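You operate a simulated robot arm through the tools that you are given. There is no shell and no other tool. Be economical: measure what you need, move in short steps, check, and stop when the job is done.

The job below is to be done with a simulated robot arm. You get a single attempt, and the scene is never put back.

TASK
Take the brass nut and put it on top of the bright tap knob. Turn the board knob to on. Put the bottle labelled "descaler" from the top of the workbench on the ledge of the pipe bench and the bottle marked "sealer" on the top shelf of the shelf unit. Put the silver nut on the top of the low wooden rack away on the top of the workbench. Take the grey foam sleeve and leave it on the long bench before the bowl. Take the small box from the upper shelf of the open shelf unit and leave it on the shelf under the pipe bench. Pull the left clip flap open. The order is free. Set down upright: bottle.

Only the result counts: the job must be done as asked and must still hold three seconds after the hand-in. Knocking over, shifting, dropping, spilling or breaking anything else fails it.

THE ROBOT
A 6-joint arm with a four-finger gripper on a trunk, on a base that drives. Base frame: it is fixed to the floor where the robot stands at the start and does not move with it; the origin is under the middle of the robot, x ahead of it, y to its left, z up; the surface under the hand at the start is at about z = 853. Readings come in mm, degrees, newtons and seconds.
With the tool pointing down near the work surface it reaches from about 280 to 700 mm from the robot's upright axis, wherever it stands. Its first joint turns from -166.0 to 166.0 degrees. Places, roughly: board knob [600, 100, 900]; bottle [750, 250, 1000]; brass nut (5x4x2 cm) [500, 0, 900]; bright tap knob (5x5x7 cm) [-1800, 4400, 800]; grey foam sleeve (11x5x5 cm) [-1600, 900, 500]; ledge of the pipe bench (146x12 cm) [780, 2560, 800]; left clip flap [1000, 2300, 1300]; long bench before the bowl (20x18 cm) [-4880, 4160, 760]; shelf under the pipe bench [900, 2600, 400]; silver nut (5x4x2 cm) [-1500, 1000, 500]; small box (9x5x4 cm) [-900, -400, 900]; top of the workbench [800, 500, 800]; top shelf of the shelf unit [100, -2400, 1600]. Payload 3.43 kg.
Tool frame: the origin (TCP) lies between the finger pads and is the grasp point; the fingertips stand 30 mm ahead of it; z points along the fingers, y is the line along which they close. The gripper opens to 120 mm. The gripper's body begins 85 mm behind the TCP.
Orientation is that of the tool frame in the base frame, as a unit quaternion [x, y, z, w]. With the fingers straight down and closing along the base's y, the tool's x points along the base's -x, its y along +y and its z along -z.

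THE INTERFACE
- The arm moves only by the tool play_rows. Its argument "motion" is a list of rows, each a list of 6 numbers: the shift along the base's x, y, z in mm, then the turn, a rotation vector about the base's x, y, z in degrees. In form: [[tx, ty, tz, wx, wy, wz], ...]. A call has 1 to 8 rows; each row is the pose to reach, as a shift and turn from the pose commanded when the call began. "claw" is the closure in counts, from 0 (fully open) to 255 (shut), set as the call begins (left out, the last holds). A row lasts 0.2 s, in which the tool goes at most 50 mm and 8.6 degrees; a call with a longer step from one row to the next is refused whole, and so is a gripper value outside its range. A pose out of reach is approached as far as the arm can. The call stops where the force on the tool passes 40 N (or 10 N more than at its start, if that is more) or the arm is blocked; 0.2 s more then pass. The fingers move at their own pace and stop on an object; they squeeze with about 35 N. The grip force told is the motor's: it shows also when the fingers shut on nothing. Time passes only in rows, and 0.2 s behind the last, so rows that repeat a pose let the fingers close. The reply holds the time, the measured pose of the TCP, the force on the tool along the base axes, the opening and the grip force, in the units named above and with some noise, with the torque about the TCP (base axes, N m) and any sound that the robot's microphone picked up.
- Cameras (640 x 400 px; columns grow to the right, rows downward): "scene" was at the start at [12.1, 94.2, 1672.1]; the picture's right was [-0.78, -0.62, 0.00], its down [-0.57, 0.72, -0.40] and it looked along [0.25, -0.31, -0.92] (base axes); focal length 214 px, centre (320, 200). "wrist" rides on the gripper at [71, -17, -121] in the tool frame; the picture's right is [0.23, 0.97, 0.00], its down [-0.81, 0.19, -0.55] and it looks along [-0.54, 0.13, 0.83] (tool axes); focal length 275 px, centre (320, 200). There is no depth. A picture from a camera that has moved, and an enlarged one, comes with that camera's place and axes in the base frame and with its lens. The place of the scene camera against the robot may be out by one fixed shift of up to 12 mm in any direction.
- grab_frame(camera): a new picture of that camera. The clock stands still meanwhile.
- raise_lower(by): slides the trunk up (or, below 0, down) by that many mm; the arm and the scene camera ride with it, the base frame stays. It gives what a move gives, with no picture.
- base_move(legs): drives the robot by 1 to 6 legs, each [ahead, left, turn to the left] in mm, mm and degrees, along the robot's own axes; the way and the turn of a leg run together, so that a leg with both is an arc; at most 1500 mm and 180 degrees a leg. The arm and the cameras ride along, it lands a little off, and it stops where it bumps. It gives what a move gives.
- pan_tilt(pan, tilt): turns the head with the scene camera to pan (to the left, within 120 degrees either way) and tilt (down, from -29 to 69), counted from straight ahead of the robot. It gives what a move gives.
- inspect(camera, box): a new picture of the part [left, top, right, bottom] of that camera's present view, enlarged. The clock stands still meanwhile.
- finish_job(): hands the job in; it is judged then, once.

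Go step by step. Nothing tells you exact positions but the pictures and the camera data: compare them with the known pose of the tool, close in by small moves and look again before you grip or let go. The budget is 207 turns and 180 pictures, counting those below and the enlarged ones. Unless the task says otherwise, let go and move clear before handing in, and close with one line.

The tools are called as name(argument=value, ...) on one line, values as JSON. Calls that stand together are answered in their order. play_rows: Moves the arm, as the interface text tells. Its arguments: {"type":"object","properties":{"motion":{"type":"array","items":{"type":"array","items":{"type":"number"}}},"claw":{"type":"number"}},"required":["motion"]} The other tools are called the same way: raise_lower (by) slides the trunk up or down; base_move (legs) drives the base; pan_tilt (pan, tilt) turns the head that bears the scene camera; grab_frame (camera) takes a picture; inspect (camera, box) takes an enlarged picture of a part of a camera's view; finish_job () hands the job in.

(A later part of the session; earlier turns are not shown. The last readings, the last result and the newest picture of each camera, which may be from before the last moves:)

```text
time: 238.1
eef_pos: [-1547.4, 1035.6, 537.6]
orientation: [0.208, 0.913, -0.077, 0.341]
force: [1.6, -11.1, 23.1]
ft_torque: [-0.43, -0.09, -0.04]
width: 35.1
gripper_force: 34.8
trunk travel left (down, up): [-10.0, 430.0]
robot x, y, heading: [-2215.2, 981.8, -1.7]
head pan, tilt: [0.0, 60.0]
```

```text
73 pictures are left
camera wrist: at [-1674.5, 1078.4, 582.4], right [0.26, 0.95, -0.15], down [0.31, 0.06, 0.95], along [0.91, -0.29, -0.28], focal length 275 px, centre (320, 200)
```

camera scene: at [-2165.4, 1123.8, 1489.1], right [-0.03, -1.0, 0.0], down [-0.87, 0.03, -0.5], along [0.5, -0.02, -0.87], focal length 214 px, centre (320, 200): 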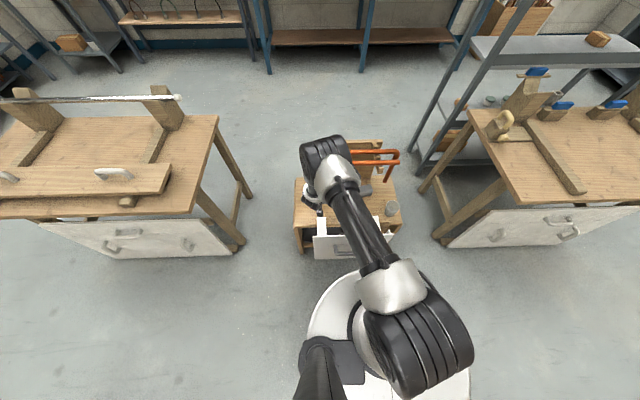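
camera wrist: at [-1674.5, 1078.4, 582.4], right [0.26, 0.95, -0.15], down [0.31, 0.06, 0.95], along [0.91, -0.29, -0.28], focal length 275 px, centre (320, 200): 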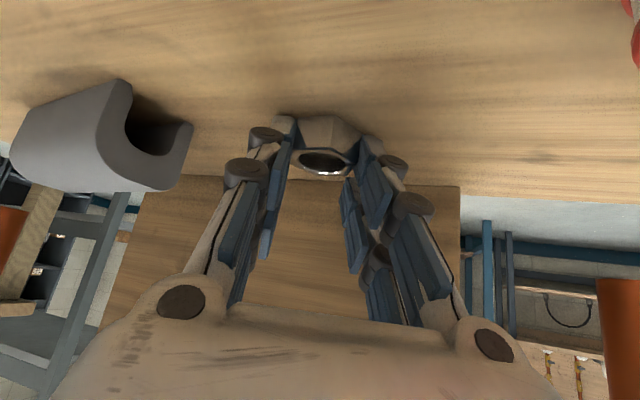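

play_rows(motion=[[-3, 1, 8, 0, 0, 0], [-25, 12, 34, 0, 0, 0], [-52, 24, 66, 0, 0, 0], [-75, 36, 105, 0, 0, 0], [-100, 40, 140, 0, 0, 0], [-130, 40, 170, 0, 0, 0], [-150, 30, 210, 0, 0, 0], [-150, 10, 250, 0, 0, 0]])

grab_frame(camera="wrist")

```text
time: 239.9
eef_pos: [-1697.6, 1044.5, 785.6]
orientation: [0.207, 0.915, -0.081, 0.336]
force: [0.7, 0.4, -0.2]
ft_torque: [0.01, 0.02, 0.01]
width: 34.8
gripper_force: 34.7
out of reach, approached as far as the arm can: row 6, 7, 8
trunk travel left (down, up): [-10.0, 430.0]
robot x, y, heading: [-2215.1, 983.9, -1.4]
head pan, tilt: [0.0, 60.0]
```

```text
72 pictures are left
camera wrist: at [-1823.7, 1088.9, 831.8], right [0.26, 0.95, -0.16], down [0.32, 0.07, 0.95], along [0.91, -0.3, -0.29], focal length 275 px, centre (320, 200)
```

wrist: 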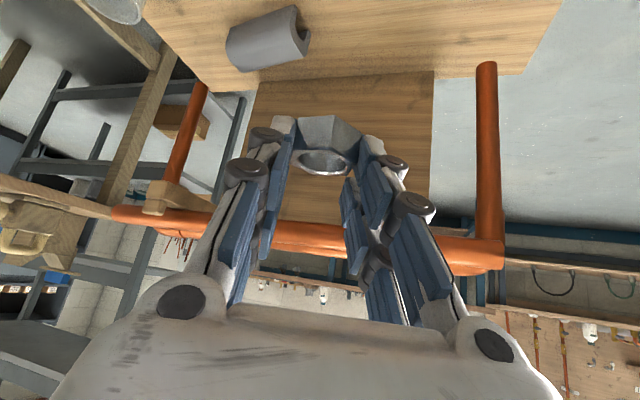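

raise_lower(by=420)

base_move(legs=[[0, 0, 1.4], [0, 1400, 0], [0, 700, 0], [1450, 0, 0], [600, 0, 0], [0, -1400, 0]])

base_move(legs=[[0, -1150, 0]])

pan_tilt(pan=0, tilt=45)

grab_frame(camera="scene")

```text
refused: 420 is not a number from -400 to 400
```

```text
time: 243.7
eef_pos: [-1693.2, 1588.4, 786.3]
orientation: [0.207, 0.914, -0.083, 0.34]
force: [0.3, -0.3, -0.7]
ft_torque: [0.07, 0.01, 0.04]
width: 34.9
gripper_force: 34.6
trunk travel left (down, up): [-10.0, 430.0]
robot x, y, heading: [-2209.9, 1527.6, -0.7]
head pan, tilt: [0.0, 60.0]
stopped in leg 2: the force on the tool passed its limit at 70 N (the readings are from after the stop); the commanded pose is now the measured one
```

```text
time: 249.5
eef_pos: [-1704.9, 468.4, 786.7]
orientation: [0.203, 0.914, -0.083, 0.341]
force: [0.0, -0.1, 0.2]
ft_torque: [0.01, -0.01, 0.02]
width: 35.1
gripper_force: 35.1
trunk travel left (down, up): [-10.0, 430.0]
robot x, y, heading: [-2214.3, 401.9, 0.1]
head pan, tilt: [0.0, 60.0]
```

```text
time: 250.2
eef_pos: [-1705.3, 467.5, 785.9]
orientation: [0.202, 0.914, -0.082, 0.341]
force: [0.2, -0.3, -1.4]
ft_torque: [-0.02, -0.03, -0.01]
width: 35.1
gripper_force: 35.0
trunk travel left (down, up): [-10.0, 430.0]
robot x, y, heading: [-2219.5, 402.0, -0.2]
head pan, tilt: [0.0, 45.0]
```

```text
71 pictures are left
camera scene: at [-2160.1, 541.1, 1508.5], right [0.0, -1.0, 0.0], down [-0.71, 0.0, -0.71], along [0.71, 0.0, -0.71], focal length 214 px, centre (320, 200)
```

scene: 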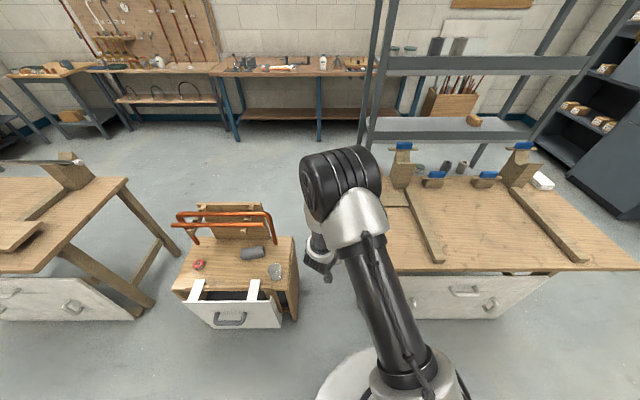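

The trunk raise was refused and the hand bumped the table edge (stopped by force). I raise the trunk now and check before driving.

raise_lower(by=400)

pan_tilt(pan=40, tilt=40)

grab_frame(camera="scene")

```text
time: 254.1
eef_pos: [-1706.0, 467.9, 1186.3]
orientation: [0.202, 0.914, -0.083, 0.342]
force: [0.1, 0.0, -0.4]
ft_torque: [-0.02, 0.01, 0.02]
width: 35.1
gripper_force: 35.1
trunk travel left (down, up): [-410.0, 30.0]
robot x, y, heading: [-2217.5, 395.7, -0.4]
head pan, tilt: [0.0, 45.0]
```

```text
time: 255.1
eef_pos: [-1704.2, 467.4, 1186.3]
orientation: [0.202, 0.914, -0.082, 0.342]
force: [0.6, -0.1, -1.1]
ft_torque: [0.01, 0.01, -0.02]
width: 34.9
gripper_force: 34.9
trunk travel left (down, up): [-410.0, 30.0]
robot x, y, heading: [-2218.3, 400.2, -0.1]
head pan, tilt: [40.0, 40.0]
```

```text
70 pictures are left
camera scene: at [-2175.9, 595.7, 1915.8], right [0.64, -0.77, 0.0], down [-0.49, -0.41, -0.77], along [0.59, 0.49, -0.64], focal length 214 px, centre (320, 200)
```

scene: 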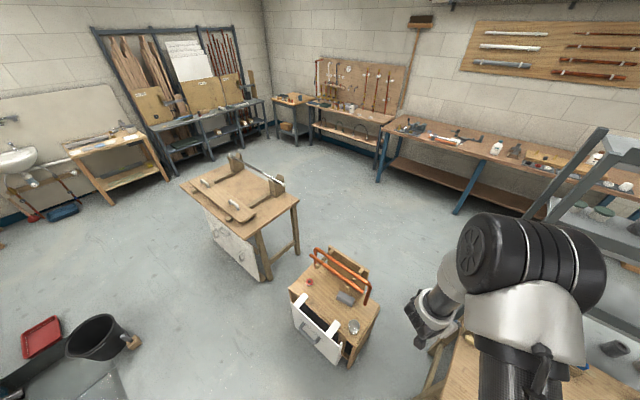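

base_move(legs=[[0, 1400, 0], [0, 1280, 0], [1450, 0, 0], [650, 0, 0], [0, -1400, 0], [0, -1180, 0]])

pan_tilt(pan=0, tilt=45)

grab_frame(camera="scene")

```text
time: 290.6
eef_pos: [254.2, 421.0, 1187.3]
orientation: [0.231, 0.907, -0.094, 0.339]
force: [0.9, 0.2, -0.1]
ft_torque: [0.01, 0.03, -0.04]
width: 34.8
gripper_force: 34.5
trunk travel left (down, up): [-410.0, 30.0]
robot x, y, heading: [-263.6, 385.9, -4.0]
head pan, tilt: [40.0, 40.0]
```

```text
time: 291.6
eef_pos: [253.3, 420.9, 1186.8]
orientation: [0.231, 0.908, -0.093, 0.338]
force: [0.3, 0.2, -0.7]
ft_torque: [0.0, 0.02, 0.0]
width: 35.0
gripper_force: 35.3
trunk travel left (down, up): [-410.0, 30.0]
robot x, y, heading: [-264.8, 387.0, -4.0]
head pan, tilt: [0.0, 45.0]
```

```text
69 pictures are left
camera scene: at [-195.9, 522.9, 1908.6], right [-0.07, -1.0, 0.0], down [-0.71, 0.05, -0.71], along [0.71, -0.05, -0.71], focal length 214 px, centre (320, 200)
```

scene: 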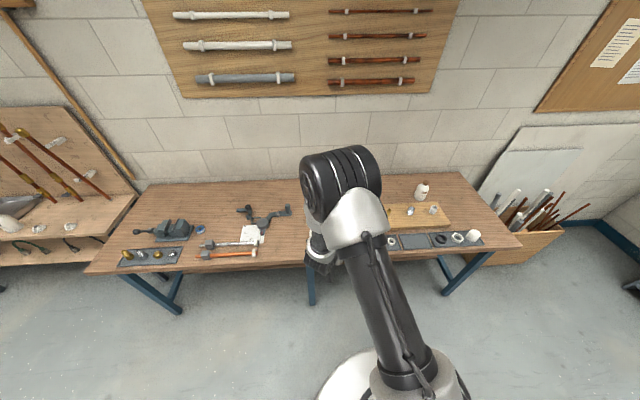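

base_move(legs=[[0, 0, 4], [370, 0, 0]])

play_rows(motion=[[40, 0, 0, 0, 0, 0], [80, 0, 0, 0, 0, 0], [120, 0, 0, 0, 0, 0], [150, 0, 0, 0, 0, 0], [150, 0, 0, 0, 0, 0]])

grab_frame(camera="wrist")

```text
time: 294.5
eef_pos: [618.8, 457.0, 1186.3]
orientation: [0.199, 0.915, -0.081, 0.342]
force: [0.9, -0.4, -0.4]
ft_torque: [0.0, 0.0, -0.03]
width: 34.9
gripper_force: 34.7
trunk travel left (down, up): [-410.0, 30.0]
robot x, y, heading: [105.4, 382.4, 0.0]
head pan, tilt: [0.0, 45.0]
```

```text
time: 295.7
eef_pos: [768.6, 457.2, 1187.4]
orientation: [0.199, 0.915, -0.082, 0.342]
force: [0.9, -0.2, -0.3]
ft_torque: [-0.02, 0.0, 0.02]
width: 35.1
gripper_force: 34.6
trunk travel left (down, up): [-410.0, 30.0]
robot x, y, heading: [108.7, 387.6, 0.0]
head pan, tilt: [0.0, 45.0]
```

```text
68 pictures are left
camera wrist: at [642.1, 500.1, 1232.3], right [0.25, 0.95, -0.16], down [0.31, 0.08, 0.95], along [0.92, -0.29, -0.28], focal length 275 px, centre (320, 200)
```

wrist: 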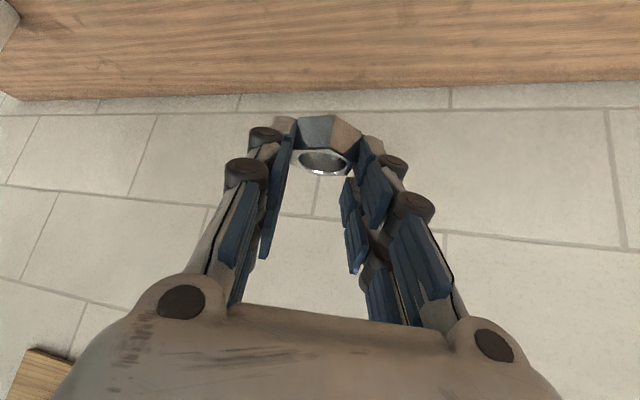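

play_rows(motion=[[15, -15, 0, 0, 0, 0], [20, -20, 0, 0, 0, 0]])

raise_lower(by=-210)

grab_frame(camera="wrist")

grab_frame(camera="scene")

```text
time: 296.3
eef_pos: [789.1, 438.3, 1186.3]
orientation: [0.2, 0.915, -0.082, 0.341]
force: [-0.4, -0.2, -0.5]
ft_torque: [-0.02, 0.01, 0.03]
width: 35.0
gripper_force: 35.3
trunk travel left (down, up): [-410.0, 30.0]
robot x, y, heading: [107.9, 387.8, -0.2]
head pan, tilt: [0.0, 45.0]
```

```text
time: 298.5
eef_pos: [789.1, 437.6, 976.0]
orientation: [0.199, 0.915, -0.082, 0.34]
force: [0.6, 0.6, -0.9]
ft_torque: [-0.01, -0.01, -0.04]
width: 34.9
gripper_force: 34.9
trunk travel left (down, up): [-200.0, 240.0]
robot x, y, heading: [106.8, 384.7, 0.0]
head pan, tilt: [0.0, 45.0]
```

```text
67 pictures are left
camera wrist: at [662.7, 480.3, 1021.5], right [0.25, 0.95, -0.16], down [0.31, 0.08, 0.95], along [0.92, -0.29, -0.28], focal length 275 px, centre (320, 200)
```

wrist: 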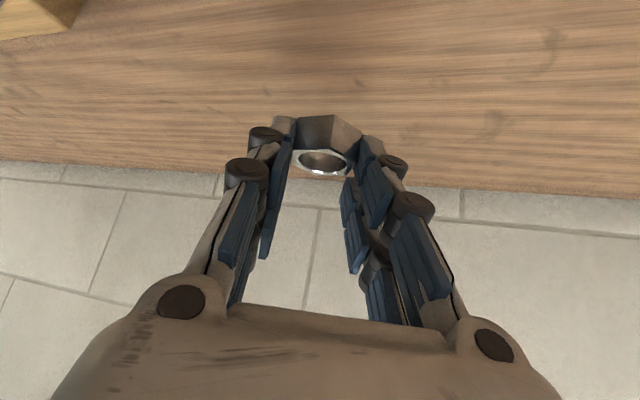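

```text
66 pictures are left
camera scene: at [163.4, 528.2, 1698.7], right [0.0, -1.0, 0.0], down [-0.71, 0.0, -0.71], along [0.71, 0.0, -0.71], focal length 214 px, centre (320, 200)
```

scene: 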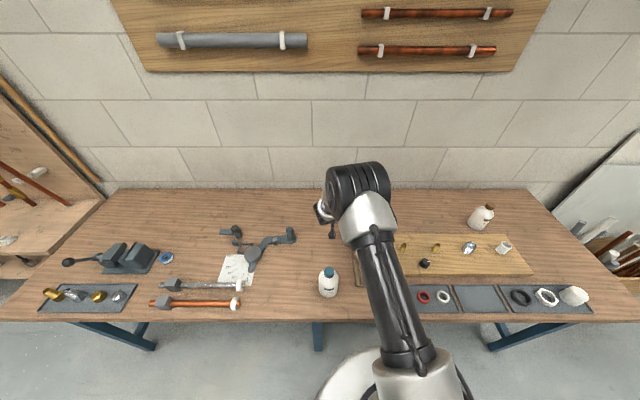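

play_rows(motion=[[0, 0, -40, 0, 0, 0], [0, 0, -70, 0, 0, 0], [0, 0, -78, 0, 0, 0], [0, 0, -83, 0, 0, 0], [0, 0, -87, 0, 0, 0], [0, 0, -91, 0, 0, 0]])

grab_frame(camera="wrist")

```text
time: 299.9
eef_pos: [789.8, 438.8, 889.4]
orientation: [0.199, 0.914, -0.081, 0.343]
force: [-1.7, 1.0, 8.5]
ft_torque: [0.19, 0.06, 0.04]
width: 35.0
gripper_force: 34.9
trunk travel left (down, up): [-200.0, 240.0]
robot x, y, heading: [105.9, 387.9, -0.1]
head pan, tilt: [0.0, 45.0]
```

```text
65 pictures are left
camera wrist: at [662.7, 480.4, 932.3], right [0.25, 0.95, -0.16], down [0.31, 0.08, 0.95], along [0.92, -0.29, -0.27], focal length 275 px, centre (320, 200)
```

wrist: 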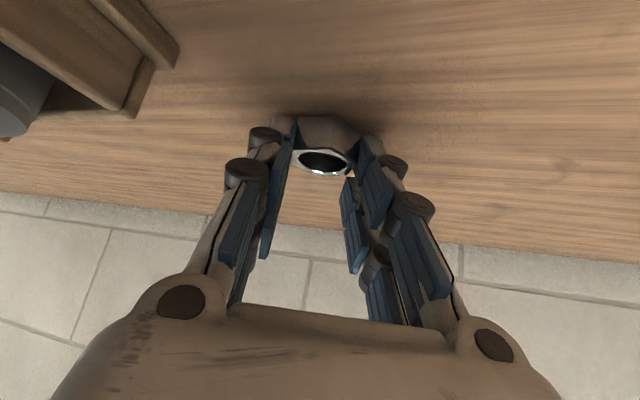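

play_rows(motion=[[0, 0, 0, 0, 0, 0], [0, 0, 0, 0, 0, 0], [0, 0, 0, 0, 0, 0], [-10, 5, 20, 0, 0, 0], [-25, 12, 55, 0, 0, 0], [-25, 12, 100, 0, 0, 0], [-25, 12, 145, 0, 0, 0]], claw=115)

grab_frame(camera="wrist")

```text
time: 301.5
eef_pos: [761.5, 448.0, 1032.4]
orientation: [0.199, 0.915, -0.081, 0.341]
force: [0.2, 0.8, 0.1]
ft_torque: [0.01, -0.05, 0.0]
width: 65.8
gripper_force: 0.2
trunk travel left (down, up): [-200.0, 240.0]
robot x, y, heading: [107.4, 387.4, -0.1]
head pan, tilt: [0.0, 45.0]
```

```text
64 pictures are left
camera wrist: at [634.9, 489.8, 1076.3], right [0.25, 0.95, -0.16], down [0.31, 0.08, 0.95], along [0.92, -0.29, -0.28], focal length 275 px, centre (320, 200)
```

wrist: 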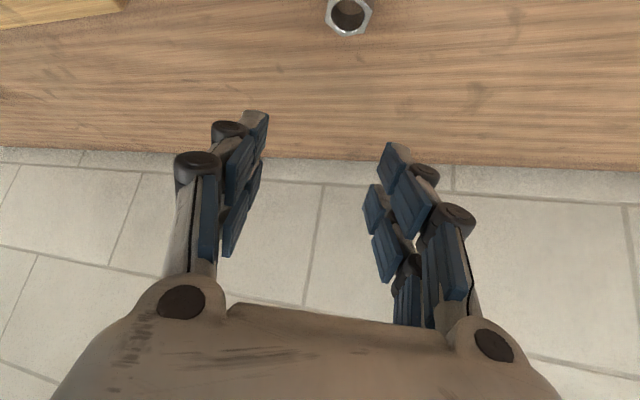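

Silver nut placed. I straighten the tool and go to the brown-capped bottle.

play_rows(motion=[[-10, 0, 30, 3.4, 7.5, 0], [-20, 0, 60, 6.8, 15, 0], [-35, 0, 90, 10.3, 22.4, 0], [-50, 0, 110, 13.7, 29.9, 0], [-70, 0, 120, 17.1, 37.4, 0], [-90, 0, 125, 17.1, 37.4, 0]], claw=0)

play_rows(motion=[[0, -10, 0, 0, 0, 8], [0, -20, 0, 0, 0, 16], [0, -30, 0, 0, 0, 24], [0, -30, 0, 0, 0, 24]])

inspect(camera="scene", box=[465, 200, 505, 235])

```text
time: 302.9
eef_pos: [672.9, 450.1, 1157.1]
orientation: [0.209, 0.978, -0.006, -0.002]
force: [-0.3, -0.3, -0.2]
ft_torque: [-0.01, -0.03, 0.02]
width: 120.0
gripper_force: 0.0
trunk travel left (down, up): [-200.0, 240.0]
robot x, y, heading: [107.7, 385.0, -0.2]
head pan, tilt: [0.0, 45.0]
```

```text
time: 303.9
eef_pos: [672.6, 418.8, 1156.4]
orientation: [0.002, 1.0, -0.008, 0.0]
force: [0.4, 0.1, 0.5]
ft_torque: [-0.02, -0.02, -0.01]
width: 120.2
gripper_force: 0.0
trunk travel left (down, up): [-200.0, 240.0]
robot x, y, heading: [108.8, 387.4, 0.1]
head pan, tilt: [0.0, 45.0]
```

```text
11.43 times, centred on (485, 218) of scene
camera zoom: at [163.6, 528.5, 1698.6], right [0.0, -1.0, 0.0], down [-0.71, 0.0, -0.71], along [0.71, 0.0, -0.71], focal length 2451 px, centre (-1566, 0)
```

zoom: 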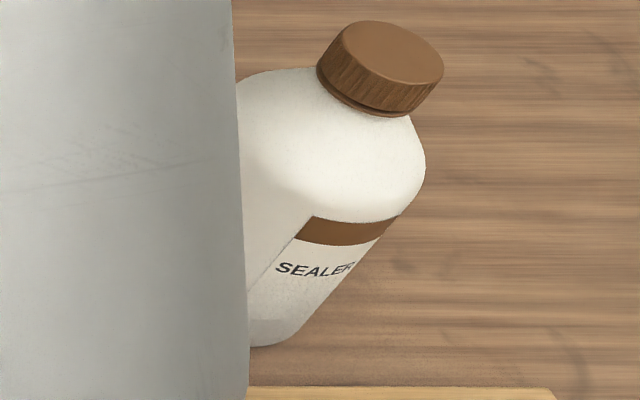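

base_move(legs=[[20, -650, 0]])

play_rows(motion=[[35, 0, -10, 0, 0, 0], [70, 0, -20, 0, 0, 0], [105, 5, -40, 0, 0, 0], [130, 10, -60, 0, 0, 0], [130, 10, -60, 0, 0, 0]])

grab_frame(camera="wrist")

```text
time: 307.5
eef_pos: [696.9, -217.8, 1156.8]
orientation: [-0.001, 1.0, -0.006, 0.0]
force: [-0.4, -0.6, 0.6]
ft_torque: [0.03, 0.01, 0.03]
width: 119.9
gripper_force: 0.1
trunk travel left (down, up): [-200.0, 240.0]
robot x, y, heading: [130.0, -253.5, 0.7]
head pan, tilt: [0.0, 45.0]
```

```text
time: 308.7
eef_pos: [827.9, -207.5, 1096.0]
orientation: [-0.001, 1.0, -0.006, -0.001]
force: [-0.2, 0.7, -0.2]
ft_torque: [0.03, -0.03, -0.02]
width: 120.2
gripper_force: 0.0
trunk travel left (down, up): [-200.0, 240.0]
robot x, y, heading: [126.1, -252.6, 0.6]
head pan, tilt: [0.0, 45.0]
```

```text
62 pictures are left
camera wrist: at [757.1, -220.9, 1217.7], right [-0.23, 0.97, -0.01], down [0.81, 0.2, 0.55], along [0.54, 0.12, -0.84], focal length 275 px, centre (320, 200)
```

wrist: 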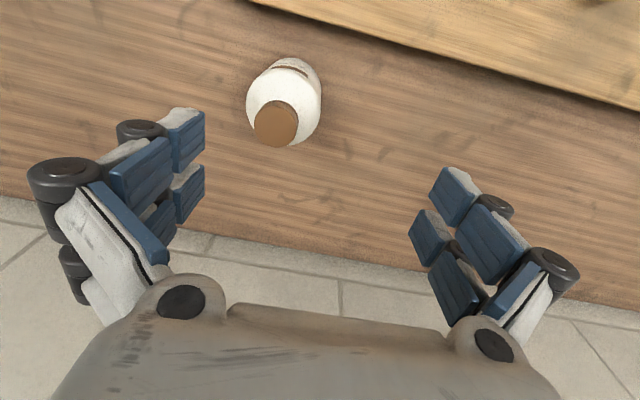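

play_rows(motion=[[4, -20, 0, 0, 0, 0], [7, -34, -10, 0, 0, 0], [7, -34, -55, 0, 0, 0], [7, -34, -100, 0, 0, 0], [7, -34, -145, 0, 0, 0], [7, -34, -166, 0, 0, 0], [7, -34, -166, 0, 0, 0]])

grab_frame(camera="wrist")

```text
time: 310.3
eef_pos: [831.6, -241.7, 930.6]
orientation: [-0.001, 1.0, -0.006, 0.0]
force: [-0.4, 0.7, -0.1]
ft_torque: [-0.03, 0.02, 0.01]
width: 119.8
gripper_force: 0.1
trunk travel left (down, up): [-200.0, 240.0]
robot x, y, heading: [130.2, -254.0, 0.5]
head pan, tilt: [0.0, 45.0]
```

```text
61 pictures are left
camera wrist: at [761.5, -256.5, 1052.2], right [-0.23, 0.97, -0.01], down [0.81, 0.2, 0.55], along [0.54, 0.12, -0.84], focal length 275 px, centre (320, 200)
```

wrist: 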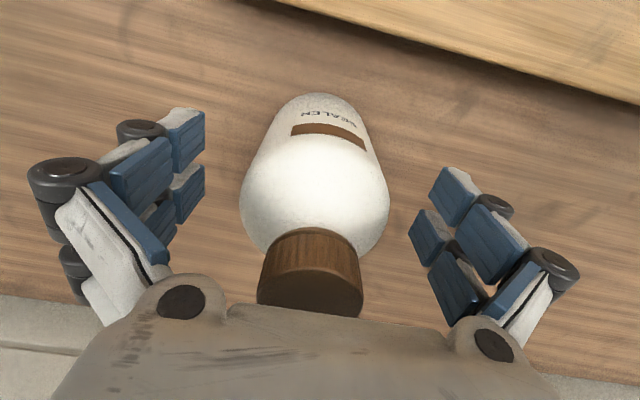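

Same view as with the descaler; I close and lift.

play_rows(motion=[[0, -1, 0, 0, 0, 0], [0, -1, 0, 0, 0, 0], [0, -1, 0, 0, 0, 0], [0, -1, 0, 0, 0, 0], [0, -1, 0, 0, 0, 0], [0, -1, 0, 0, 0, 0]], claw=255)

play_rows(motion=[[0, 0, 15, 0, 0, 0], [0, 0, 60, 0, 0, 0], [0, 0, 105, 0, 0, 0], [-20, 0, 150, 0, 0, 0], [-60, 0, 175, 0, 0, 0], [-105, 0, 190, 0, 0, 0], [-150, 0, 200, 0, 0, 0], [-195, 0, 210, 0, 0, 0]])

pan_tilt(pan=-90, tilt=15)

grab_frame(camera="scene")

```text
time: 311.7
eef_pos: [833.0, -242.6, 931.7]
orientation: [-0.002, 1.0, -0.008, 0.0]
force: [0.1, 0.1, 1.7]
ft_torque: [0.1, 0.01, -0.03]
width: 72.3
gripper_force: 34.6
trunk travel left (down, up): [-200.0, 240.0]
robot x, y, heading: [132.7, -249.1, 0.5]
head pan, tilt: [0.0, 45.0]
```

```text
time: 313.5
eef_pos: [635.8, -244.0, 1141.3]
orientation: [-0.001, 1.0, -0.008, 0.001]
force: [-0.7, 0.0, -4.6]
ft_torque: [0.02, -0.03, 0.0]
width: 72.5
gripper_force: 34.7
trunk travel left (down, up): [-200.0, 240.0]
robot x, y, heading: [128.9, -253.7, 0.6]
head pan, tilt: [0.0, 45.0]
```

```text
time: 315.1
eef_pos: [637.8, -244.2, 1141.1]
orientation: [-0.001, 1.0, -0.006, 0.0]
force: [-0.2, -0.2, -3.6]
ft_torque: [0.02, 0.0, 0.04]
width: 72.4
gripper_force: 34.8
trunk travel left (down, up): [-200.0, 240.0]
robot x, y, heading: [127.5, -257.2, 0.4]
head pan, tilt: [-90.0, 15.0]
```

```text
60 pictures are left
camera scene: at [105.8, -207.4, 1745.4], right [-1.0, -0.01, 0.0], down [0.0, 0.26, -0.97], along [0.01, -0.97, -0.26], focal length 214 px, centre (320, 200)
```

scene: 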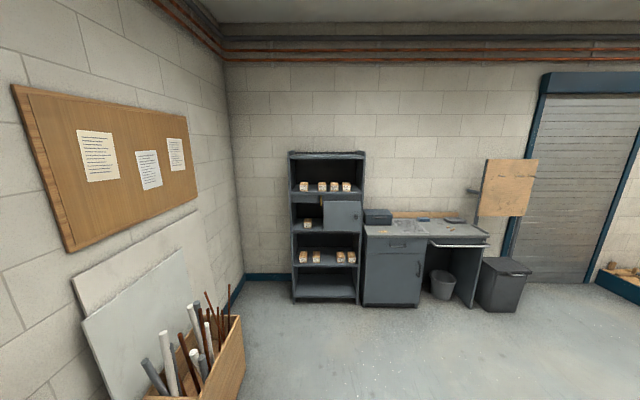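

inspect(camera="scene", box=[270, 130, 390, 240])

```text
3.64 times, centred on (330, 185) of scene
camera zoom: at [105.8, -207.4, 1745.4], right [-1.0, -0.01, 0.0], down [0.0, 0.26, -0.97], along [0.01, -0.97, -0.26], focal length 780 px, centre (284, 254)
```

zoom: 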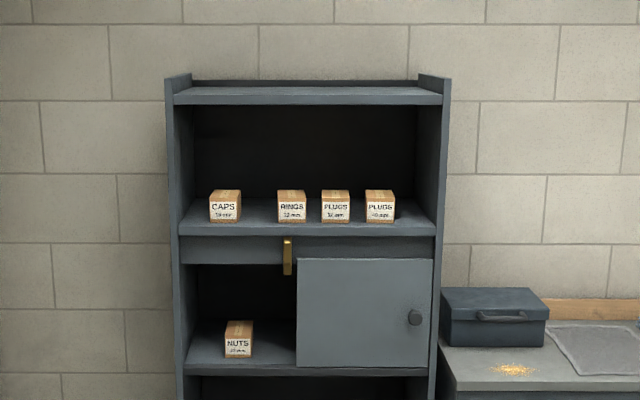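

Top shelf is the open top of the grey unit at z≈1605. I drive there facing it.

base_move(legs=[[-90, 0, 0], [0, 0, -90.5], [1300, 0, 0]])

raise_lower(by=238)

play_rows(motion=[[0, 0, 45, 0, 0, 0], [0, 0, 90, 0, 0, 0], [0, 0, 135, 0, 0, 0], [0, 0, 180, 0, 0, 0], [0, 0, 225, 0, 0, 0], [0, 0, 270, 0, 0, 0], [0, 0, 315, 0, 0, 0], [0, 0, 340, 0, 0, 0]])

pan_tilt(pan=0, tilt=25)

grab_frame(camera="scene")

```text
time: 326.2
eef_pos: [113.5, -2067.8, 1139.2]
orientation: [0.694, 0.72, -0.005, -0.005]
force: [-0.4, -0.3, -3.4]
ft_torque: [0.03, -0.01, 0.0]
width: 72.3
gripper_force: 34.8
trunk travel left (down, up): [-200.0, 240.0]
robot x, y, heading: [87.0, -1560.4, -87.2]
head pan, tilt: [-90.0, 15.0]
```

```text
time: 328.7
eef_pos: [113.1, -2067.1, 1378.3]
orientation: [0.693, 0.721, -0.005, -0.005]
force: [-0.5, 0.2, -3.6]
ft_torque: [0.03, -0.02, -0.03]
width: 72.1
gripper_force: 34.3
trunk travel left (down, up): [-438.0, 2.0]
robot x, y, heading: [84.1, -1559.9, -87.4]
head pan, tilt: [-90.0, 15.0]
```

```text
time: 330.5
eef_pos: [114.1, -2067.3, 1718.9]
orientation: [0.693, 0.721, -0.005, -0.006]
force: [0.4, -0.2, -4.2]
ft_torque: [0.03, -0.01, 0.0]
width: 72.3
gripper_force: 35.3
trunk travel left (down, up): [-438.0, 2.0]
robot x, y, heading: [80.4, -1559.9, -87.7]
head pan, tilt: [-90.0, 15.0]
```

```text
time: 332.1
eef_pos: [114.5, -2068.5, 1719.5]
orientation: [0.694, 0.72, -0.004, -0.006]
force: [0.9, 0.6, -4.0]
ft_torque: [0.04, -0.04, 0.03]
width: 72.2
gripper_force: 35.2
trunk travel left (down, up): [-438.0, 2.0]
robot x, y, heading: [80.5, -1561.0, -87.6]
head pan, tilt: [0.0, 25.0]
```

```text
58 pictures are left
camera scene: at [222.4, -1626.8, 1967.1], right [-1.0, -0.05, 0.0], down [-0.02, 0.42, -0.91], along [0.04, -0.91, -0.42], focal length 214 px, centre (320, 200)
```

scene: 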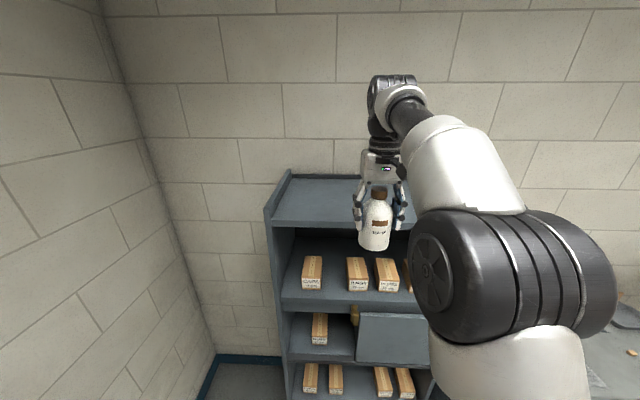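

base_move(legs=[[205, 0, 0]])

play_rows(motion=[[0, -35, 0, 0, 0, 0], [0, -70, 0, 0, 0, 0], [0, -70, 0, 0, 0, 0]])

grab_frame(camera="scene")

```text
time: 333.7
eef_pos: [123.7, -2269.9, 1717.5]
orientation: [0.692, 0.722, -0.004, -0.005]
force: [1.0, -0.5, -4.4]
ft_torque: [0.05, 0.01, 0.0]
width: 72.2
gripper_force: 34.9
trunk travel left (down, up): [-438.0, 2.0]
robot x, y, heading: [91.1, -1764.4, -87.4]
head pan, tilt: [0.0, 25.0]
```

```text
time: 334.5
eef_pos: [123.4, -2323.3, 1702.8]
orientation: [0.693, 0.721, -0.005, -0.003]
force: [-0.1, 0.6, -4.0]
ft_torque: [0.03, 0.02, 0.04]
width: 72.4
gripper_force: 34.7
out of reach, approached as far as the arm can: row 2, 3
trunk travel left (down, up): [-438.0, 2.0]
robot x, y, heading: [91.5, -1761.9, -87.1]
head pan, tilt: [0.0, 25.0]
```

```text
57 pictures are left
camera scene: at [231.8, -1826.4, 1967.2], right [-1.0, -0.05, 0.0], down [-0.02, 0.42, -0.91], along [0.04, -0.91, -0.42], focal length 214 px, centre (320, 200)
```

scene: 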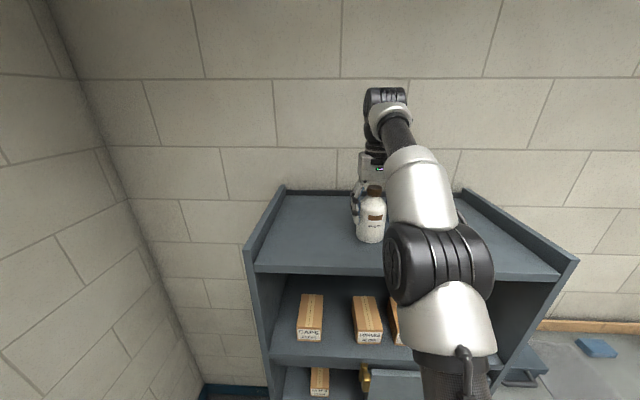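

play_rows(motion=[[0, 0, -8, 0, 0, 0], [0, 0, -13, 0, 0, 0], [0, 0, -17, 0, 0, 0], [0, 0, -20, 0, 0, 0], [0, 0, -20, 0, 0, 0]])

inspect(camera="scene", box=[330, 170, 410, 270])

```text
time: 335.7
eef_pos: [122.3, -2319.9, 1684.8]
orientation: [0.693, 0.721, -0.005, -0.003]
force: [1.0, 1.9, 25.5]
ft_torque: [-0.16, -0.05, -0.04]
width: 72.5
gripper_force: 35.2
trunk travel left (down, up): [-438.0, 2.0]
robot x, y, heading: [92.4, -1761.6, -87.2]
head pan, tilt: [0.0, 25.0]
```

```text
4.00 times, centred on (370, 220) of scene
camera zoom: at [231.8, -1823.3, 1967.4], right [-1.0, -0.05, 0.0], down [-0.02, 0.42, -0.91], along [0.04, -0.91, -0.42], focal length 858 px, centre (120, 120)
```

zoom: 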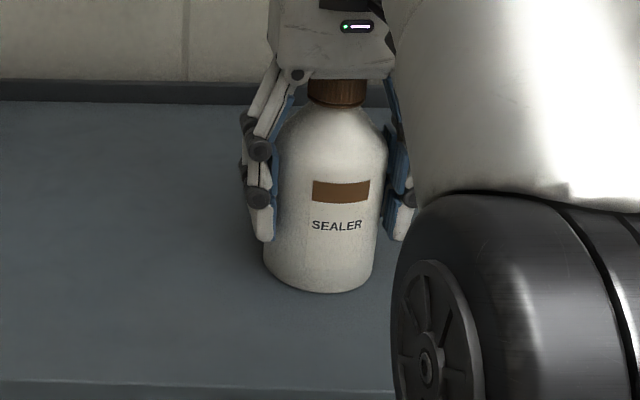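

play_rows(motion=[[0, 0, 2, 0, 0, 0], [0, 0, 2.5, 0, 0, 0]])

play_rows(motion=[[0, 0, 0, 0, 0, 0], [0, 0, 0, 0, 0, 0], [0, 0, 0, 0, 0, 0], [0, 0, 0, 0, 0, 0], [0, 0, 5, 0, 0, 0], [0, 20, 10, 0, 0, 0]], claw=0)

inspect(camera="scene", box=[330, 170, 410, 270])

```text
time: 336.3
eef_pos: [123.3, -2321.6, 1685.9]
orientation: [0.693, 0.721, -0.004, -0.006]
force: [0.7, 4.7, 10.7]
ft_torque: [-0.12, -0.02, 0.01]
width: 72.5
gripper_force: 34.9
trunk travel left (down, up): [-438.0, 2.0]
robot x, y, heading: [96.1, -1759.9, -87.4]
head pan, tilt: [0.0, 25.0]
```

```text
time: 337.7
eef_pos: [122.4, -2300.3, 1697.4]
orientation: [0.693, 0.721, -0.006, -0.003]
force: [0.0, 1.4, 0.3]
ft_torque: [-0.11, -0.01, -0.02]
width: 119.9
gripper_force: 0.1
trunk travel left (down, up): [-438.0, 2.0]
robot x, y, heading: [93.7, -1761.1, -87.1]
head pan, tilt: [0.0, 25.0]
```

```text
4.00 times, centred on (370, 220) of scene
camera zoom: at [231.6, -1822.6, 1967.4], right [-1.0, -0.05, 0.0], down [-0.02, 0.42, -0.91], along [0.04, -0.91, -0.42], focal length 858 px, centre (120, 120)
```

zoom: 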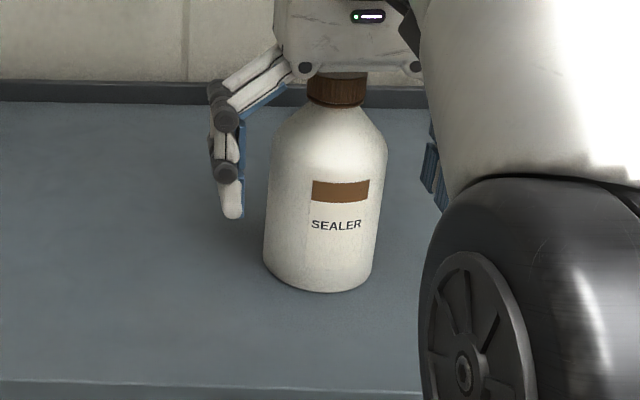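

base_move(legs=[[-300, 0, 0]])

inspect(camera="scene", box=[230, 120, 450, 260])

```text
time: 339.8
eef_pos: [110.9, -2007.6, 1696.0]
orientation: [0.692, 0.722, -0.004, -0.005]
force: [0.3, 0.1, -0.4]
ft_torque: [-0.01, -0.02, 0.0]
width: 119.8
gripper_force: 0.0
trunk travel left (down, up): [-438.0, 2.0]
robot x, y, heading: [75.7, -1467.8, -87.2]
head pan, tilt: [0.0, 25.0]
```

```text
2.86 times, centred on (340, 190) of scene
camera zoom: at [217.7, -1529.6, 1967.1], right [-1.0, -0.05, 0.0], down [-0.02, 0.42, -0.91], along [0.04, -0.91, -0.42], focal length 613 px, centre (263, 229)
```

zoom: 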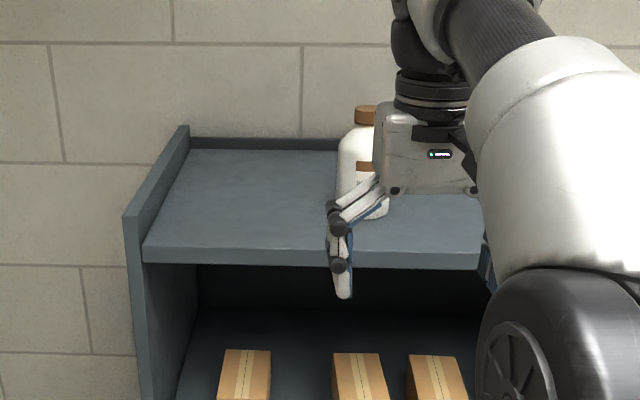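

Sealer is on the top shelf. I lower the arm and trunk and look toward the open shelf unit.

play_rows(motion=[[0, 5, -45, 0, 0, 0], [0, 10, -90, 0, 0, 0], [0, 15, -135, 0, 0, 0], [0, 20, -180, 0, 0, 0], [0, 25, -225, 0, 0, 0], [0, 30, -270, 0, 0, 0], [0, 40, -315, 0, 0, 0]])

raise_lower(by=-238)

pan_tilt(pan=-120, tilt=30)

grab_frame(camera="scene")

```text
time: 341.4
eef_pos: [108.5, -1967.6, 1382.5]
orientation: [0.692, 0.722, -0.005, -0.005]
force: [-0.2, -1.1, 0.0]
ft_torque: [0.01, 0.03, -0.03]
width: 120.1
gripper_force: 0.1
trunk travel left (down, up): [-438.0, 2.0]
robot x, y, heading: [77.5, -1468.8, -87.2]
head pan, tilt: [0.0, 25.0]
```

```text
time: 343.9
eef_pos: [107.0, -1967.9, 1143.3]
orientation: [0.692, 0.722, -0.004, -0.004]
force: [-0.1, 0.4, -0.9]
ft_torque: [0.0, 0.01, -0.03]
width: 120.2
gripper_force: 0.1
trunk travel left (down, up): [-200.0, 240.0]
robot x, y, heading: [78.5, -1462.9, -86.9]
head pan, tilt: [0.0, 25.0]
```

```text
time: 345.9
eef_pos: [108.4, -1966.5, 1142.4]
orientation: [0.692, 0.722, -0.005, -0.004]
force: [-0.3, 0.5, 0.5]
ft_torque: [0.03, 0.0, 0.0]
width: 119.9
gripper_force: 0.0
trunk travel left (down, up): [-200.0, 240.0]
robot x, y, heading: [79.5, -1462.5, -87.5]
head pan, tilt: [-120.0, 30.0]
```

```text
53 pictures are left
camera scene: at [132.7, -1396.4, 1721.2], right [0.46, 0.89, 0.0], down [0.45, -0.23, -0.87], along [-0.77, 0.4, -0.5], focal length 214 px, centre (320, 200)
```

scene: 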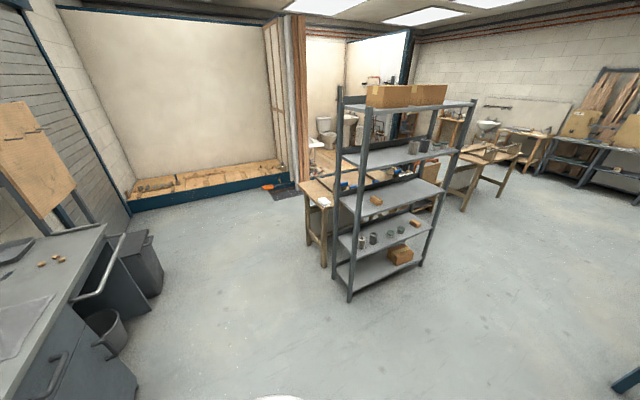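

base_move(legs=[[0, 0, -92.5], [130, 0, 0], [0, -1050, 0]])

pan_tilt(pan=0, tilt=45)

grab_frame(camera="scene")

```text
time: 356.1
eef_pos: [-602.1, -433.9, 1144.1]
orientation: [1.0, 0.019, 0.001, -0.007]
force: [0.8, 0.0, -0.1]
ft_torque: [0.0, -0.03, 0.02]
width: 120.0
gripper_force: 0.1
trunk travel left (down, up): [-200.0, 240.0]
robot x, y, heading: [-101.2, -407.3, -177.6]
head pan, tilt: [-120.0, 30.0]
```

```text
time: 358.1
eef_pos: [-601.7, -434.3, 1143.5]
orientation: [1.0, 0.019, 0.001, -0.006]
force: [-0.6, 0.7, 0.6]
ft_torque: [0.02, -0.02, -0.01]
width: 119.7
gripper_force: 0.1
trunk travel left (down, up): [-200.0, 240.0]
robot x, y, heading: [-99.8, -404.0, -177.2]
head pan, tilt: [0.0, 45.0]
```

```text
52 pictures are left
camera scene: at [-158.8, -548.8, 1698.6], right [-0.05, 1.0, 0.0], down [0.71, 0.03, -0.71], along [-0.71, -0.03, -0.71], focal length 214 px, centre (320, 200)
```

scene: 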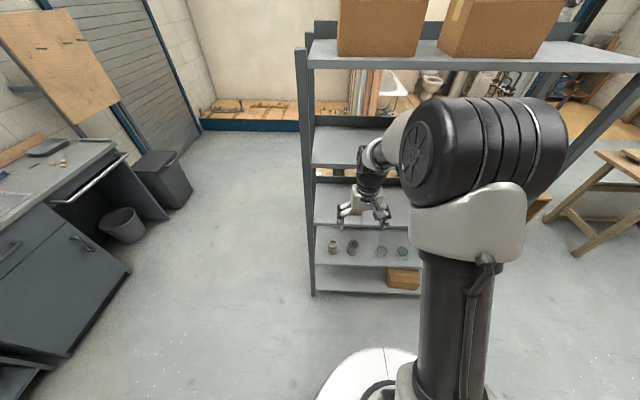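

base_move(legs=[[0, 0, -2.7]])

play_rows(motion=[[0, 5, -15, 0, 7.5, 0], [0, 10, -30, 0, 15, 0], [0, 15, -45, 0, 22.5, 0], [0, 20, -60, 0, 30, 0], [0, 25, -75, 0, 37.5, 0], [0, 30, -90, 0, 45, 0]])

grab_frame(camera="wrist")

```text
time: 358.9
eef_pos: [-602.6, -410.5, 1143.4]
orientation: [1.0, -0.004, 0.001, -0.006]
force: [0.0, 0.5, -0.3]
ft_torque: [-0.03, -0.01, -0.04]
width: 119.9
gripper_force: 0.1
trunk travel left (down, up): [-200.0, 240.0]
robot x, y, heading: [-100.6, -404.9, 179.9]
head pan, tilt: [0.0, 45.0]
```

```text
time: 360.3
eef_pos: [-602.8, -379.3, 1052.6]
orientation: [0.924, -0.006, -0.381, -0.005]
force: [0.1, -0.7, -0.2]
ft_torque: [0.02, 0.01, 0.0]
width: 119.9
gripper_force: 0.0
trunk travel left (down, up): [-200.0, 240.0]
robot x, y, heading: [-99.4, -406.0, 180.1]
head pan, tilt: [0.0, 45.0]
```

```text
51 pictures are left
camera wrist: at [-465.9, -364.6, 1088.3], right [0.15, -0.97, -0.17], down [-0.19, -0.19, 0.96], along [-0.97, -0.11, -0.21], focal length 275 px, centre (320, 200)
```

wrist: 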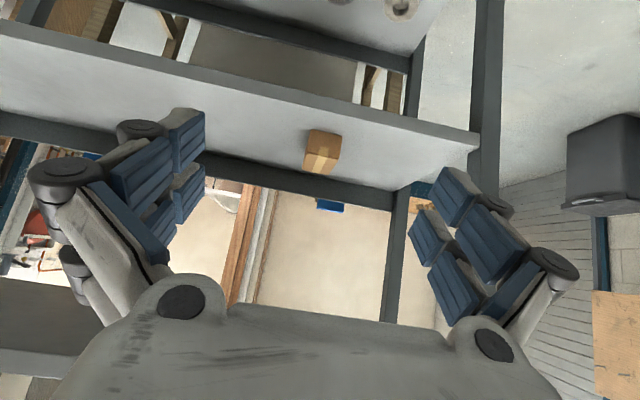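

inspect(camera="wrist", box=[280, 115, 370, 185])

```text
5.71 times, centred on (325, 150) of wrist
camera zoom: at [-465.9, -364.6, 1088.3], right [0.15, -0.97, -0.17], down [-0.19, -0.19, 0.96], along [-0.97, -0.11, -0.21], focal length 1573 px, centre (291, 486)
```

zoom: 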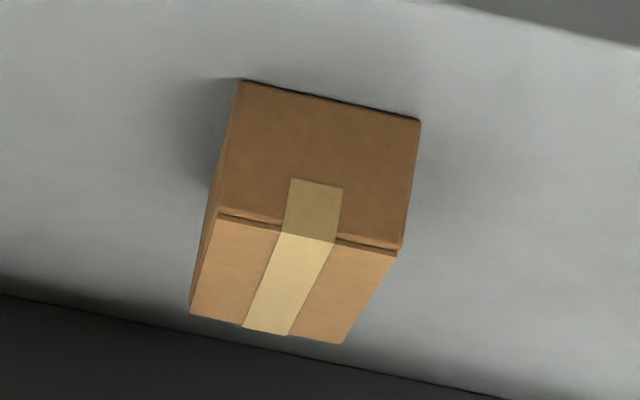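

base_move(legs=[[130, 0, 0]])

play_rows(motion=[[-28, -12, 0, 0, 0, 0], [-55, -23, -5, 0, 0, 0], [-80, -24, -30, 0, 0, 0], [-105, -24, -55, 0, 0, 0], [-120, -24, -70, 0, 0, 0], [-120, -24, -70, 0, 0, 0]])

grab_frame(camera="wrist")

```text
time: 361.6
eef_pos: [-731.7, -381.9, 1052.8]
orientation: [0.924, -0.004, -0.382, -0.003]
force: [-0.4, 0.5, -0.4]
ft_torque: [-0.03, -0.03, 0.0]
width: 119.9
gripper_force: 0.1
trunk travel left (down, up): [-200.0, 240.0]
robot x, y, heading: [-226.9, -405.3, -179.8]
head pan, tilt: [0.0, 45.0]
```

```text
time: 363.0
eef_pos: [-850.0, -405.5, 983.5]
orientation: [0.924, -0.005, -0.382, -0.004]
force: [-0.6, -0.2, 0.4]
ft_torque: [0.0, -0.02, 0.0]
width: 120.0
gripper_force: 0.1
trunk travel left (down, up): [-200.0, 240.0]
robot x, y, heading: [-226.3, -407.7, -180.1]
head pan, tilt: [0.0, 45.0]
```

```text
49 pictures are left
camera wrist: at [-713.7, -389.7, 1018.6], right [0.15, -0.97, -0.17], down [-0.19, -0.19, 0.96], along [-0.97, -0.11, -0.21], focal length 275 px, centre (320, 200)
```

wrist: 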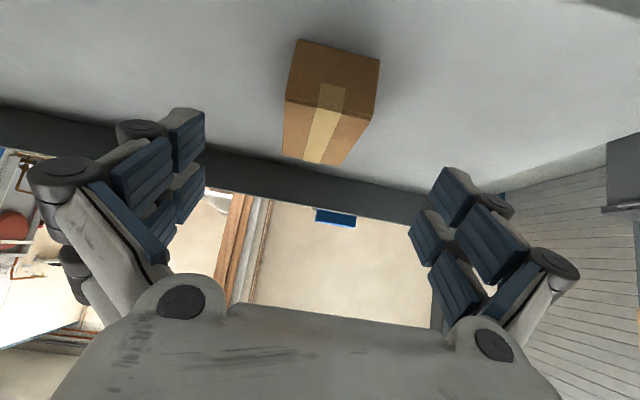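

play_rows(motion=[[-20, 1, -20, 0, 0, 0], [-40, 1.5, -38, 0, 0, 0], [-47, 1.5, -44, 0, 0, 0], [-47, 1.5, -44, 0, 0, 0]])

play_rows(motion=[[0, 0, 0, 0, 0, 0], [0, 0, 0, 0, 0, 0], [0, 0, 0, 0, 0, 0], [0, 0, 0, 0, 0, 0], [0, 0, 0, 0, 0, 0], [0, 0, 0, 0, 0, 0], [0, 0, 0, 0, 0, 0]], claw=255)

grab_frame(camera="wrist")

```text
time: 364.0
eef_pos: [-897.9, -404.3, 937.8]
orientation: [0.924, -0.006, -0.382, -0.005]
force: [-0.1, 0.4, 0.1]
ft_torque: [0.02, 0.01, -0.01]
width: 119.9
gripper_force: 0.0
trunk travel left (down, up): [-200.0, 240.0]
robot x, y, heading: [-226.6, -408.6, -179.6]
head pan, tilt: [0.0, 45.0]
```

```text
time: 365.6
eef_pos: [-898.1, -404.5, 939.2]
orientation: [0.924, -0.005, -0.383, -0.004]
force: [-0.8, 0.8, 2.0]
ft_torque: [0.11, 0.0, 0.02]
width: 49.6
gripper_force: 35.4
trunk travel left (down, up): [-200.0, 240.0]
robot x, y, heading: [-229.4, -408.8, -180.0]
head pan, tilt: [0.0, 45.0]
```

```text
48 pictures are left
camera wrist: at [-761.4, -388.6, 974.6], right [0.15, -0.97, -0.17], down [-0.19, -0.19, 0.96], along [-0.97, -0.11, -0.21], focal length 275 px, centre (320, 200)
```

wrist: 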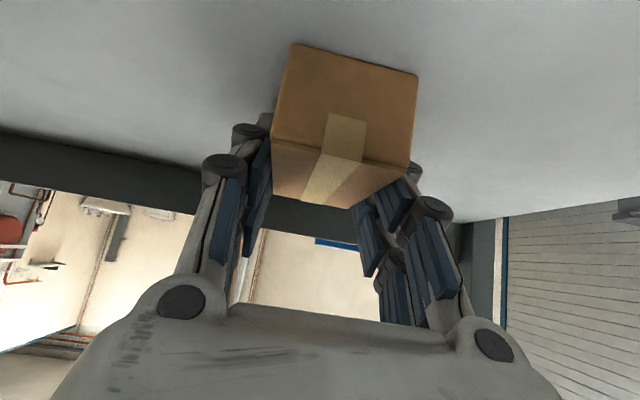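

play_rows(motion=[[5, 0, 12, 0, 0, 0], [30, 0, 35, 0, 0, 0], [55, 0, 58, 0, 0, 0], [85, 0, 85, 0, 0, 0], [118, 0, 110, 0, 0, 0], [155, 0, 115, 0, 0, 0], [165, 0, 115, 0, 0, 0]])

base_move(legs=[[-250, 0, 0]])

grab_frame(camera="wrist")

```text
time: 367.2
eef_pos: [-734.0, -402.8, 1053.0]
orientation: [0.924, -0.005, -0.382, -0.004]
force: [0.0, -0.3, -0.7]
ft_torque: [0.02, -0.01, 0.0]
width: 49.5
gripper_force: 34.8
trunk travel left (down, up): [-200.0, 240.0]
robot x, y, heading: [-228.6, -405.5, -179.8]
head pan, tilt: [0.0, 45.0]
```

```text
time: 369.0
eef_pos: [-488.6, -404.1, 1054.7]
orientation: [0.924, -0.005, -0.383, -0.004]
force: [0.2, -0.2, -0.3]
ft_torque: [-0.01, 0.04, -0.01]
width: 49.3
gripper_force: 35.1
trunk travel left (down, up): [-200.0, 240.0]
robot x, y, heading: [15.4, -404.5, -179.7]
head pan, tilt: [0.0, 45.0]
```

```text
47 pictures are left
camera wrist: at [-352.0, -387.5, 1089.9], right [0.15, -0.97, -0.17], down [-0.18, -0.19, 0.96], along [-0.97, -0.12, -0.21], focal length 275 px, centre (320, 200)
```

wrist: 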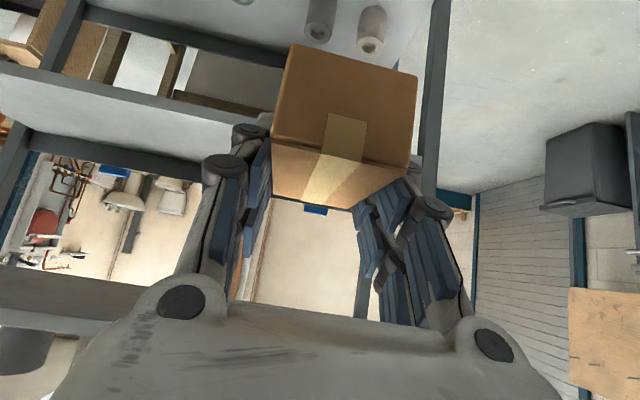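

base_move(legs=[[0, 0, -90], [1450, 0, 0], [1400, 150, 0], [0, 0, -90]])

pan_tilt(pan=0, tilt=35)

grab_frame(camera="scene")

```text
time: 390.3
eef_pos: [313.0, 2458.0, 1054.3]
orientation: [-0.016, 0.924, 0.004, 0.382]
force: [-0.2, 1.1, -1.3]
ft_torque: [0.04, -0.01, -0.02]
width: 49.5
gripper_force: 35.2
trunk travel left (down, up): [-200.0, 240.0]
robot x, y, heading: [-190.4, 2439.2, 2.7]
head pan, tilt: [0.0, 45.0]
```

```text
time: 391.0
eef_pos: [313.8, 2458.7, 1053.5]
orientation: [-0.016, 0.924, 0.004, 0.382]
force: [-0.2, 0.4, -0.1]
ft_torque: [0.02, -0.02, 0.01]
width: 49.6
gripper_force: 34.9
trunk travel left (down, up): [-200.0, 240.0]
robot x, y, heading: [-192.7, 2441.5, 2.8]
head pan, tilt: [0.0, 35.0]
```

```text
46 pictures are left
camera scene: at [-136.3, 2580.6, 1713.4], right [0.05, -1.0, 0.0], down [-0.57, -0.03, -0.82], along [0.82, 0.04, -0.57], focal length 214 px, centre (320, 200)
```

scene: 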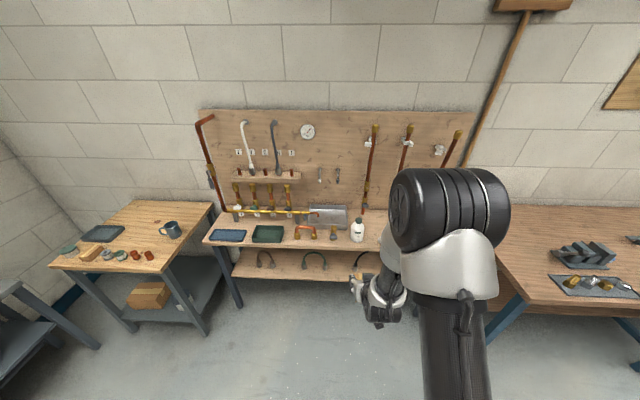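

inspect(camera="scene", box=[220, 210, 400, 310])

```text
3.56 times, centred on (310, 260) of scene
camera zoom: at [-136.3, 2580.6, 1713.4], right [0.05, -1.0, 0.0], down [-0.57, -0.03, -0.82], along [0.82, 0.04, -0.57], focal length 763 px, centre (356, -13)
```

zoom: 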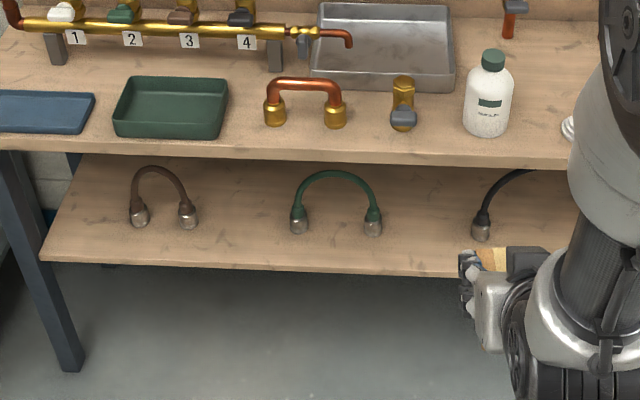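

base_move(legs=[[0, 0, -2.8], [200, 30, 0]])

raise_lower(by=-198)

play_rows(motion=[[0, 0, -45, 0, 0, 0], [0, 0, -90, 0, 0, 0], [0, 0, -135, 0, 0, 0], [0, 0, -180, 0, 0, 0], [0, 0, -215, 0, 0, 0], [0, 0, -215, 0, 0, 0]])

```text
time: 393.0
eef_pos: [512.9, 2460.5, 1052.9]
orientation: [0.007, 0.924, -0.004, 0.382]
force: [0.2, 0.5, -0.9]
ft_torque: [0.02, 0.04, 0.0]
width: 49.4
gripper_force: 34.8
trunk travel left (down, up): [-200.0, 240.0]
robot x, y, heading: [5.3, 2467.0, -0.3]
head pan, tilt: [0.0, 35.0]
```

```text
time: 395.2
eef_pos: [512.7, 2460.7, 856.6]
orientation: [0.008, 0.924, -0.005, 0.382]
force: [-1.3, -0.1, -1.7]
ft_torque: [-0.01, 0.0, 0.01]
width: 49.4
gripper_force: 35.2
trunk travel left (down, up): [-2.0, 438.0]
robot x, y, heading: [6.5, 2469.3, -0.4]
head pan, tilt: [0.0, 35.0]
```

```text
time: 396.6
eef_pos: [511.0, 2460.6, 640.8]
orientation: [0.008, 0.924, -0.006, 0.382]
force: [-0.7, -0.7, -1.1]
ft_torque: [-0.01, 0.0, 0.0]
width: 49.2
gripper_force: 34.7
trunk travel left (down, up): [-2.0, 438.0]
robot x, y, heading: [2.8, 2467.4, -0.2]
head pan, tilt: [0.0, 35.0]
```

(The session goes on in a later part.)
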